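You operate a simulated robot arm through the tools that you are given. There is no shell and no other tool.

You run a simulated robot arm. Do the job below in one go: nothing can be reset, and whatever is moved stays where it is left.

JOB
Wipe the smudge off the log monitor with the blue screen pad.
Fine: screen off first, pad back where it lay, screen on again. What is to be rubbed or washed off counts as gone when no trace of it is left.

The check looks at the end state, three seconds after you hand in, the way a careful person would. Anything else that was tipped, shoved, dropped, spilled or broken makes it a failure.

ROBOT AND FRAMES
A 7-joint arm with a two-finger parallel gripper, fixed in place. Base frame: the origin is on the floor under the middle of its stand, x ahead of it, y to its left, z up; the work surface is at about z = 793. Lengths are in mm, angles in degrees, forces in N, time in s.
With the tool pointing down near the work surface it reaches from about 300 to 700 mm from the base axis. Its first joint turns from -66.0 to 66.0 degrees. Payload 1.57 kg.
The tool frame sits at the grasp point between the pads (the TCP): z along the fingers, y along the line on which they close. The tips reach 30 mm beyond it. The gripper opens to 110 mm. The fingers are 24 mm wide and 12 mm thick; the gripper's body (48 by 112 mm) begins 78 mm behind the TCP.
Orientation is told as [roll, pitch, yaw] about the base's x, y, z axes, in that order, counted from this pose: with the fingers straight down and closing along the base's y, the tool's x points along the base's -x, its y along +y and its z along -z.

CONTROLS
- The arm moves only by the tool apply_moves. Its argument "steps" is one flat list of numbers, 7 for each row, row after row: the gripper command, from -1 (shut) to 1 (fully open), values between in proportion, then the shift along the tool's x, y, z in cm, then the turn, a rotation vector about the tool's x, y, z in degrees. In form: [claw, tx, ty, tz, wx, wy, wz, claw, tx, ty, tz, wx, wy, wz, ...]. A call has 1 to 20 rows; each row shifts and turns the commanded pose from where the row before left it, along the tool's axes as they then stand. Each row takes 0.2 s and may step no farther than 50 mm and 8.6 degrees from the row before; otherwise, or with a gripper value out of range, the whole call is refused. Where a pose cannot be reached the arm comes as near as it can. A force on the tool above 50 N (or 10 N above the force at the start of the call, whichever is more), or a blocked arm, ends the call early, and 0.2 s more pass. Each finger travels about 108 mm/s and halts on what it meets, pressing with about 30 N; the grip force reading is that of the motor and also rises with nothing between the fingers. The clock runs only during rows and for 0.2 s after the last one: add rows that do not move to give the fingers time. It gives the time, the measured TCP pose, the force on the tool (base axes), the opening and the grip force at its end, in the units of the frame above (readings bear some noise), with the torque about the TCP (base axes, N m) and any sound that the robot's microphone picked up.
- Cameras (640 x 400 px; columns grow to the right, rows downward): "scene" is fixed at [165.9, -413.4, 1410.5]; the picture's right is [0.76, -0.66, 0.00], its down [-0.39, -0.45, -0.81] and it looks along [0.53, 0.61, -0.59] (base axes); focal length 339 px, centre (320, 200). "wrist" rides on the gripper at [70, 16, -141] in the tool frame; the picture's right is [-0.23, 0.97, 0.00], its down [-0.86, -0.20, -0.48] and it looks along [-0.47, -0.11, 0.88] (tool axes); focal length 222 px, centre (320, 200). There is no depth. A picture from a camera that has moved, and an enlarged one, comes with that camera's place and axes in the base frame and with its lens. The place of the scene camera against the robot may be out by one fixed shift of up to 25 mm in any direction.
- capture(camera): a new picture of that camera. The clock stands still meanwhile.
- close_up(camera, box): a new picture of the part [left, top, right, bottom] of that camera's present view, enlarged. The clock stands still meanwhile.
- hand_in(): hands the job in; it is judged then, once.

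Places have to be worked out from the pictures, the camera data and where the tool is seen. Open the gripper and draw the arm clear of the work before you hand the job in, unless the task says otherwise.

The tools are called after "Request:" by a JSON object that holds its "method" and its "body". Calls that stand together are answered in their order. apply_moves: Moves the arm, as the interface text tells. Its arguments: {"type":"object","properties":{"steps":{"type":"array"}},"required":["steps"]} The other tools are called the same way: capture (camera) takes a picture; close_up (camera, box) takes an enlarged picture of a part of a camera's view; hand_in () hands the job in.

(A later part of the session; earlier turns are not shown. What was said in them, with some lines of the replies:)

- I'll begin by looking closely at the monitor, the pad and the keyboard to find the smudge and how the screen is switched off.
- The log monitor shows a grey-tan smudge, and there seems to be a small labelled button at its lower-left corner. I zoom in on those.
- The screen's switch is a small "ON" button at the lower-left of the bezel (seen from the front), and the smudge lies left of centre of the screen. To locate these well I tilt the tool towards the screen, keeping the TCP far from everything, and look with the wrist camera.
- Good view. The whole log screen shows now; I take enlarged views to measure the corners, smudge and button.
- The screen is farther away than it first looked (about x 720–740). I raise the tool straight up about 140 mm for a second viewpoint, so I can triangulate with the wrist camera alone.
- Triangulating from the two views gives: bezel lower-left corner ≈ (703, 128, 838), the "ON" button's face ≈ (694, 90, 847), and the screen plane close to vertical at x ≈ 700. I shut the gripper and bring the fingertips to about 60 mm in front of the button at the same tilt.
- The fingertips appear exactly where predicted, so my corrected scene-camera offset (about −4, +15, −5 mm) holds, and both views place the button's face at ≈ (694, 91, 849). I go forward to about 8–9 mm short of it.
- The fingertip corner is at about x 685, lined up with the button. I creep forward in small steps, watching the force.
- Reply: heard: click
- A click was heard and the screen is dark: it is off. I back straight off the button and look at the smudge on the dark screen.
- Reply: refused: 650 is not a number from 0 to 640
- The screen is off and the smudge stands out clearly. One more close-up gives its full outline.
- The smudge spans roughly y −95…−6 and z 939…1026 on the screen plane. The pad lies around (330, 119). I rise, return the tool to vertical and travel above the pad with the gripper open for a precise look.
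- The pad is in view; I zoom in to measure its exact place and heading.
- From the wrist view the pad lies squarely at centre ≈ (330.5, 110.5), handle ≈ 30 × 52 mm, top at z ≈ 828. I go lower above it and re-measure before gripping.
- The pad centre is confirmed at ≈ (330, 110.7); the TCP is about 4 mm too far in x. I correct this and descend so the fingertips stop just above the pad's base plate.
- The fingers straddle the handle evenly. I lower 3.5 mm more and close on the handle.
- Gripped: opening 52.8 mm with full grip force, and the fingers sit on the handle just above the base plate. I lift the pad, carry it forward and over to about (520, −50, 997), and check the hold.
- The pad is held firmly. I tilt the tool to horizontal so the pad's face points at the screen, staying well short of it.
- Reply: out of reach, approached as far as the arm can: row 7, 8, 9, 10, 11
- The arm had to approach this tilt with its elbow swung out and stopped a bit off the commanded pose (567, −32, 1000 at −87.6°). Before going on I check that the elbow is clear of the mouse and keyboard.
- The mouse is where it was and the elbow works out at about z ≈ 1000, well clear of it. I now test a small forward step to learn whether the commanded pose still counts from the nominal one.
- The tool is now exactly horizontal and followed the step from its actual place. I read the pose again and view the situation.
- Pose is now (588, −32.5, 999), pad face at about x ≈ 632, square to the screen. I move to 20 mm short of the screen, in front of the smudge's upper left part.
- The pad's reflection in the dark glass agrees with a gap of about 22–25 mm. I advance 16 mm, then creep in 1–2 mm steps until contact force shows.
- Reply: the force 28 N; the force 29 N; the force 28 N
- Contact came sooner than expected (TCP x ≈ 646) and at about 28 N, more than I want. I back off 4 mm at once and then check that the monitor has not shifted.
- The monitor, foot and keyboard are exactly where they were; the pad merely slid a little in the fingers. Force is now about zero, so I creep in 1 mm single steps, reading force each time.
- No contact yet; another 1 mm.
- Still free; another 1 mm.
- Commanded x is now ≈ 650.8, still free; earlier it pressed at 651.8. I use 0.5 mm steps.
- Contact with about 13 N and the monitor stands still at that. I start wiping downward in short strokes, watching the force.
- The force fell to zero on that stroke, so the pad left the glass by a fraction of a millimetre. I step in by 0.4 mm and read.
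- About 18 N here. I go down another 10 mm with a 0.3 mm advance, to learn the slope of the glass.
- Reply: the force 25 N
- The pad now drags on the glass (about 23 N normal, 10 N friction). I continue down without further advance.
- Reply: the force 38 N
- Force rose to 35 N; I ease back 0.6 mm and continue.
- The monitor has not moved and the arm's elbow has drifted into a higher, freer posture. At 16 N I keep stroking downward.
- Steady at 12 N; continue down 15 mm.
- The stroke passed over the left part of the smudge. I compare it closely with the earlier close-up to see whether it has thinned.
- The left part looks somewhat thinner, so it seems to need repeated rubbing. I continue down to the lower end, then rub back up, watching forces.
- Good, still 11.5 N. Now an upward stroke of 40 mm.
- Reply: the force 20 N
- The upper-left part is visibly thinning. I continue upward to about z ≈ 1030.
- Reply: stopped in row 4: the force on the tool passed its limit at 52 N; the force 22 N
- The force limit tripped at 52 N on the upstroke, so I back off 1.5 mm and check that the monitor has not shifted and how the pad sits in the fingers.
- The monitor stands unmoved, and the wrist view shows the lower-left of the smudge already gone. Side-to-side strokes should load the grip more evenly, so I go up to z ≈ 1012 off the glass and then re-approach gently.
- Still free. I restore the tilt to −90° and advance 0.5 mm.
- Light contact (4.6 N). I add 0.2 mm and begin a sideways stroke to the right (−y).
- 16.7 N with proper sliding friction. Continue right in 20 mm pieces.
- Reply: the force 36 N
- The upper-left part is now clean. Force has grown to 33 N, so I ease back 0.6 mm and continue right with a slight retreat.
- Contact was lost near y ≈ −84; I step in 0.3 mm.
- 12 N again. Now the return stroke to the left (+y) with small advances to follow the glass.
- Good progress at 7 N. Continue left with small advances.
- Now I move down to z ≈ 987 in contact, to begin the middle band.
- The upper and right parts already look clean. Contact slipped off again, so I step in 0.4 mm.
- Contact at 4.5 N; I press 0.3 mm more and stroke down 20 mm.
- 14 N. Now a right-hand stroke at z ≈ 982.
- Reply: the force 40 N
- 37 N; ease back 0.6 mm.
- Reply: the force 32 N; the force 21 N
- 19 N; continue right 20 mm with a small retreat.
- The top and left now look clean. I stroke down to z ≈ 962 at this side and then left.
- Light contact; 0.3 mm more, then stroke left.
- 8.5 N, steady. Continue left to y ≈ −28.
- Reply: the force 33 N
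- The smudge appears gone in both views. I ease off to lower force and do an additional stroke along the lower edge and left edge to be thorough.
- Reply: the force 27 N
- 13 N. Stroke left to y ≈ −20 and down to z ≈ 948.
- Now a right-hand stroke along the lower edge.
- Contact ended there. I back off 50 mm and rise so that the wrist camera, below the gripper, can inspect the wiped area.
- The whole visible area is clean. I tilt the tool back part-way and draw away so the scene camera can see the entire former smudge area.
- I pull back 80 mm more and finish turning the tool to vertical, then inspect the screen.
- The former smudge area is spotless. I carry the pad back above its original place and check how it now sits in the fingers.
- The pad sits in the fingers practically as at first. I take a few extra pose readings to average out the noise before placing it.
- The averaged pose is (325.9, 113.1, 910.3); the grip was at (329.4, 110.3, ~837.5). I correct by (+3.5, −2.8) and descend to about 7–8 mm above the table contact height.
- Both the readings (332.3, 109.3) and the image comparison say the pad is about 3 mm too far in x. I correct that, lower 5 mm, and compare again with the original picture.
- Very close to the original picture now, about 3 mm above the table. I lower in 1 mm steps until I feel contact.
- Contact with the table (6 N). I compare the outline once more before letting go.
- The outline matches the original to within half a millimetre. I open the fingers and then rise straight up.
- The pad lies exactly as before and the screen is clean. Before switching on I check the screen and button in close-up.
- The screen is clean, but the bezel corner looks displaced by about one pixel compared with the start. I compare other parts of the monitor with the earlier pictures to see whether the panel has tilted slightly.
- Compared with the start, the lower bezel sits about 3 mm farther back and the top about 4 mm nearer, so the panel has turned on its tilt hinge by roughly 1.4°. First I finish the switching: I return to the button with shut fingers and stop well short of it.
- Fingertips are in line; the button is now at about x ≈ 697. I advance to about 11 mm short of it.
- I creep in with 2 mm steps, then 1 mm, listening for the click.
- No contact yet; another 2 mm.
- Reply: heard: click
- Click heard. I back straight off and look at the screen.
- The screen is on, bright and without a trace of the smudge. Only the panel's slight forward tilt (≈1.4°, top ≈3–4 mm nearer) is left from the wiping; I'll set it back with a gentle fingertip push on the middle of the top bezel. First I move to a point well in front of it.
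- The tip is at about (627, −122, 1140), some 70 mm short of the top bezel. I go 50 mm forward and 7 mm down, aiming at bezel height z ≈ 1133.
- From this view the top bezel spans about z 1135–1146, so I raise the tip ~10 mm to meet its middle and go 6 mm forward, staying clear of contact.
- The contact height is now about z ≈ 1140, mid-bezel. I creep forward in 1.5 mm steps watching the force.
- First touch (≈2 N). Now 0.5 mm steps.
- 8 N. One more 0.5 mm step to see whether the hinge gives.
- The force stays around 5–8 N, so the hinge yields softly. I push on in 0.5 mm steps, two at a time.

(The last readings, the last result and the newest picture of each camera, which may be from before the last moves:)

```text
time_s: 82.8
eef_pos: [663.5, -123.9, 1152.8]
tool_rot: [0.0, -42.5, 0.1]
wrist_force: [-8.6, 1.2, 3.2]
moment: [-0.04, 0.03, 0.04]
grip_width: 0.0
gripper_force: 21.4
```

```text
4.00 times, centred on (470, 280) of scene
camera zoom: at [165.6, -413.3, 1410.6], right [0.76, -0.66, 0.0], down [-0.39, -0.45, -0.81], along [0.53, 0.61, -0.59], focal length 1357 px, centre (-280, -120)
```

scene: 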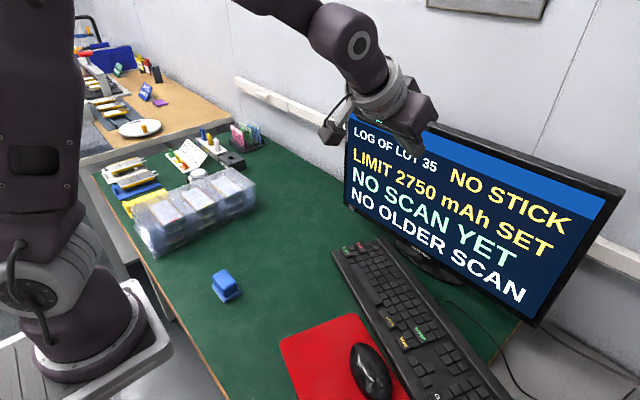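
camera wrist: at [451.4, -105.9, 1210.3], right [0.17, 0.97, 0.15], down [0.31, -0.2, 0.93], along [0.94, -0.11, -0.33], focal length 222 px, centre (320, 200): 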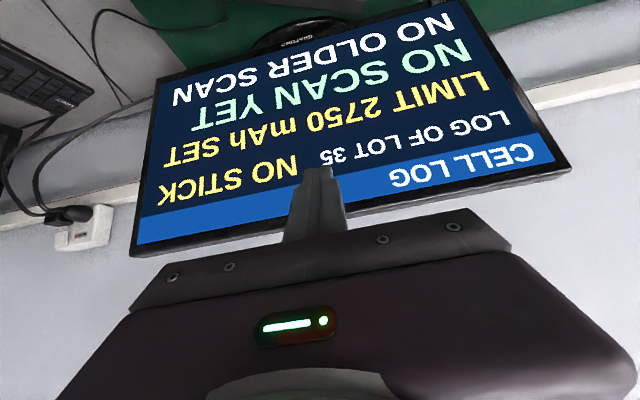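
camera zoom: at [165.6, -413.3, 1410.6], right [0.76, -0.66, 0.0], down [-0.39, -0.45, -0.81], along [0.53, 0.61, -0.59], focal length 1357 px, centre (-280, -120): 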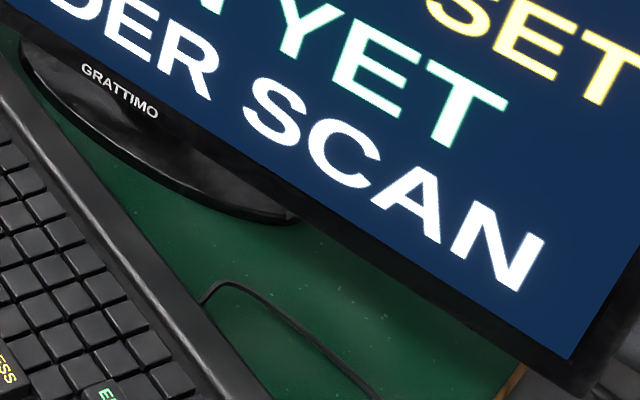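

The panel turns back smoothly at 8 N: the lettering is within about 1 px of the original. One more 1 mm in two steps.

Request:
{"method": "apply_moves", "body": {"steps": [-1, -0.0369, 0, 0.0338, 0, 0, 0, -1, -0.0369, 0, 0.0338, 0, 0, 0]}}

Request:
{"method": "close_up", "body": {"camera": "scene", "box": [330, 180, 410, 230]}}

Request:
{"method": "close_up", "body": {"camera": "scene", "box": [390, 230, 550, 330]}}

```text
time_s: 83.4
eef_pos: [662.9, -124.0, 1153.8]
tool_rot: [0.0, -42.6, 0.0]
wrist_force: [-7.2, -0.6, 2.0]
moment: [0.05, 0.03, -0.02]
grip_width: 0.2
gripper_force: 20.8
```

```text
8.00 times, centred on (370, 205) of scene
camera zoom: at [165.7, -413.4, 1410.5], right [0.76, -0.66, 0.0], down [-0.39, -0.45, -0.81], along [0.53, 0.61, -0.59], focal length 2714 px, centre (-80, 160)
```

zoom: 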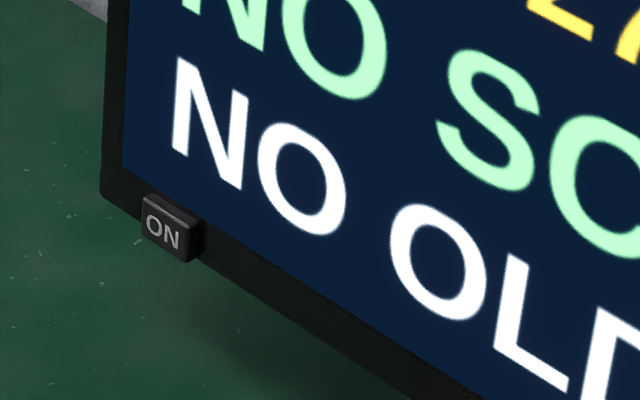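

```text
4.00 times, centred on (470, 280) of scene
camera zoom: at [165.7, -413.4, 1410.5], right [0.76, -0.66, 0.0], down [-0.39, -0.45, -0.81], along [0.53, 0.61, -0.59], focal length 1357 px, centre (-280, -120)
```

zoom: 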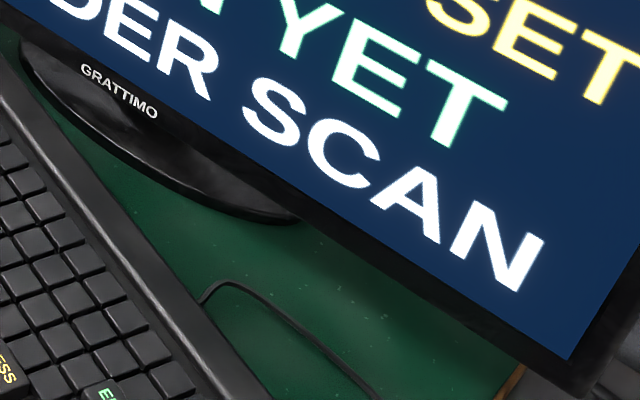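

Now within about 2 px at 8× (≈ 1 mm) of the original. A last 0.7 mm, then I withdraw.

Request:
{"method": "apply_moves", "body": {"steps": [-1, -0.0516, 0, 0.0473, 0, 0, 0]}}

Request:
{"method": "close_up", "body": {"camera": "scene", "box": [330, 180, 410, 230]}}

```text
time_s: 83.8
eef_pos: [664.3, -125.3, 1153.8]
tool_rot: [-0.1, -42.4, 0.1]
wrist_force: [-8.8, -2.3, 3.6]
moment: [-0.01, 0.04, -0.09]
grip_width: 0.1
gripper_force: 21.6
```

```text
8.00 times, centred on (370, 205) of scene
camera zoom: at [165.5, -413.4, 1410.5], right [0.76, -0.66, 0.0], down [-0.39, -0.45, -0.81], along [0.53, 0.61, -0.59], focal length 2714 px, centre (-80, 160)
```

zoom: 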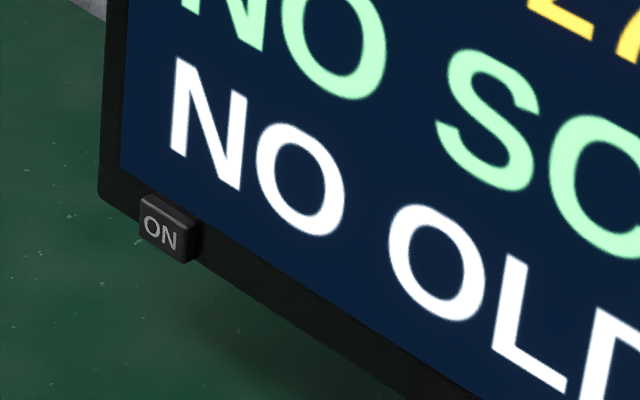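

This matches the original picture. I withdraw straight back, return the tool to vertical near its starting place, and open the gripper.

Request:
{"method": "apply_moves", "body": {"steps": [-1, 0.737, 0, -0.676, 0, 0, 0, -1, 2.949, 0, -2.702, 0, 0, 0, -1, 2.949, 0, -2.702, 0, 0, 0, -1, 2.949, 0, -2.702, 0, 0, 0, -1, 2.949, 0, -2.702, 0, 0, 0, -1, 2.949, 0, -2.702, 0, 0, 0, -1, 0, 0, 0, 0, 8.5, 0, -1, 0, 0, 0, 0, 8.5, 0, -1, 0, 0, 0, 0, 8.5, 0, 0, 0, 0, 0, 0, 8.5, 0, 1, 0, 0, 0, 0, 8.5, 0, 1, 0, 0, 0, 0, 0, 0, 1, 0, 0, 0, 0, 0, 0, 1, 0, 0, 0, 0, 0, 0]}}

Request:
{"method": "capture", "body": {"camera": "scene"}}

Request:
{"method": "capture", "body": {"camera": "wrist"}}

```text
time_s: 86.8
eef_pos: [453.7, -124.1, 1153.2]
tool_rot: [0.0, 0.0, 0.0]
wrist_force: [-0.4, 0.2, 0.5]
moment: [0.03, 0.01, -0.03]
grip_width: 110.1
gripper_force: 0.1
```

```text
taken
```

scene: 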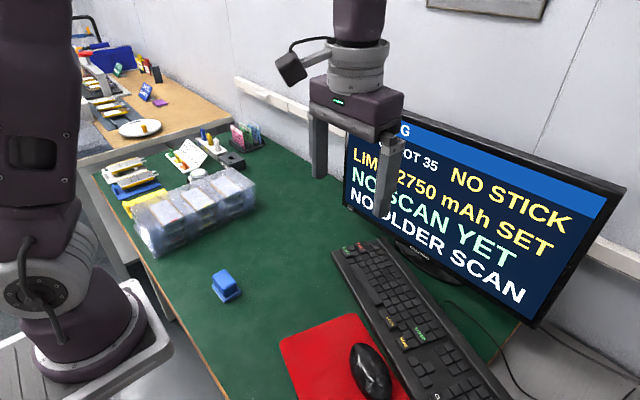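

```text
taken
camera wrist: at [385.0, -107.8, 1293.1], right [0.23, 0.97, 0.0], down [0.86, -0.2, 0.48], along [0.47, -0.11, -0.88], focal length 222 px, centre (320, 200)
```

wrist: 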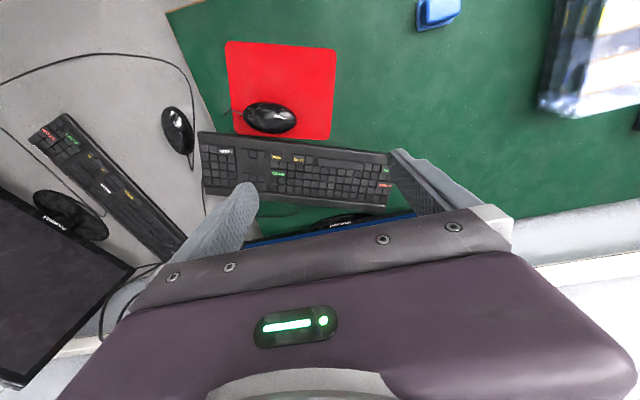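

All looks in order. I move the arm a little aside so the whole screen can be inspected one last time.

Request:
{"method": "apply_moves", "body": {"steps": [1, 2, 3.75, 0, 0, 0, 0, 1, 2, 3.75, 0, 0, 0, 0, 1, 2, 3.75, 0, 0, 0, 0, 1, 2, 3.75, 0, 0, 0, 0, 1, 0, 0, 0, 0, 0, 0]}}

Request:
{"method": "capture", "body": {"camera": "scene"}}

Request:
{"method": "close_up", "body": {"camera": "scene", "box": [340, 80, 500, 180]}}

Request:
{"method": "close_up", "body": {"camera": "scene", "box": [360, 160, 440, 210]}}

Request:
{"method": "close_up", "body": {"camera": "scene", "box": [180, 240, 300, 315]}}

```text
time_s: 88.0
eef_pos: [374.1, 27.9, 1151.5]
tool_rot: [0.0, 0.0, 0.0]
wrist_force: [0.3, 1.2, 0.4]
moment: [0.02, -0.01, 0.02]
grip_width: 110.1
gripper_force: 0.1
```

```text
taken
```

scene: 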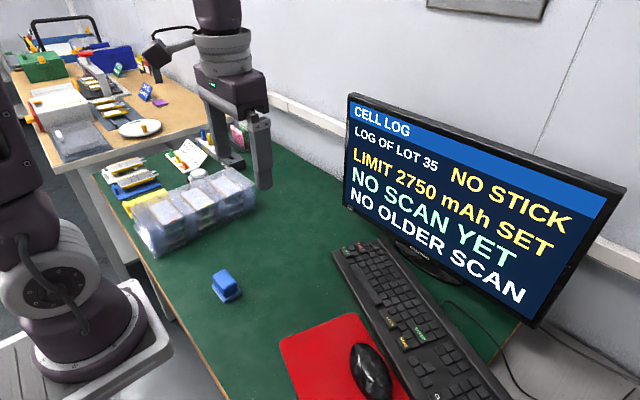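

```text
4.00 times, centred on (420, 130) of scene
camera zoom: at [165.9, -413.4, 1410.5], right [0.76, -0.66, 0.0], down [-0.39, -0.45, -0.81], along [0.53, 0.61, -0.59], focal length 1357 px, centre (-80, 480)
```

zoom: 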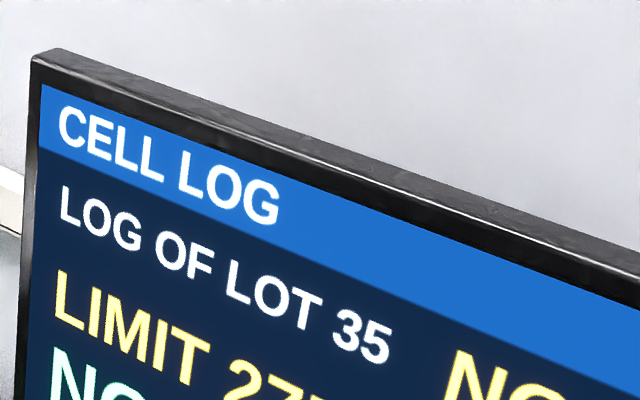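

```text
8.00 times, centred on (400, 185) of scene
camera zoom: at [165.9, -413.4, 1410.5], right [0.76, -0.66, 0.0], down [-0.39, -0.45, -0.81], along [0.53, 0.61, -0.59], focal length 2714 px, centre (-320, 320)
```

zoom: 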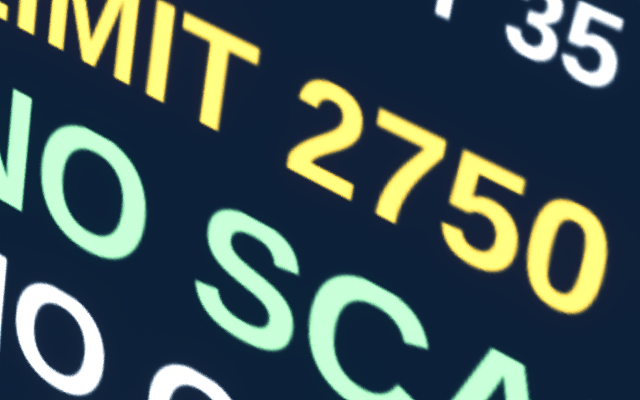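

```text
5.33 times, centred on (240, 278) of scene
camera zoom: at [165.9, -413.4, 1410.5], right [0.76, -0.66, 0.0], down [-0.39, -0.45, -0.81], along [0.53, 0.61, -0.59], focal length 1809 px, centre (747, -213)
```

zoom: 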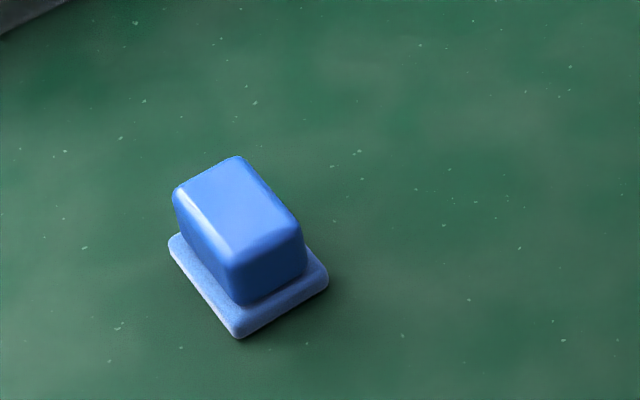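

The screen is on with no trace of the smudge, and the panel's lettering matches the first pictures. The pad is back where it lay, nothing else has moved, and the gripper is open and clear, so I hand the job in.

Request:
{"method": "hand_in", "body": {}}

```text
The job is handed in.
```

The smudge is off the log monitor: close-ups with the screen off and then on show no trace of it. I switched the screen off before wiping and back on afterwards. The pad is back where it lay, to within about half a millimetre in the pictures.

- **Pressing force:** I pressed harder than I meant to while wiping, mostly 5–35 N, with one upstroke that tripped the limit at 52 N.
- **Panel tilt:** the wiping turned the screen panel on its tilt hinge by about 1.4°. I set it back with a gentle push (under 10 N) on the top bezel, and the picture now lines up with the first ones. The monitor's foot did not move.

Nothing else was moved or knocked, as far as the pictures show. The gripper is open and clear of the work.
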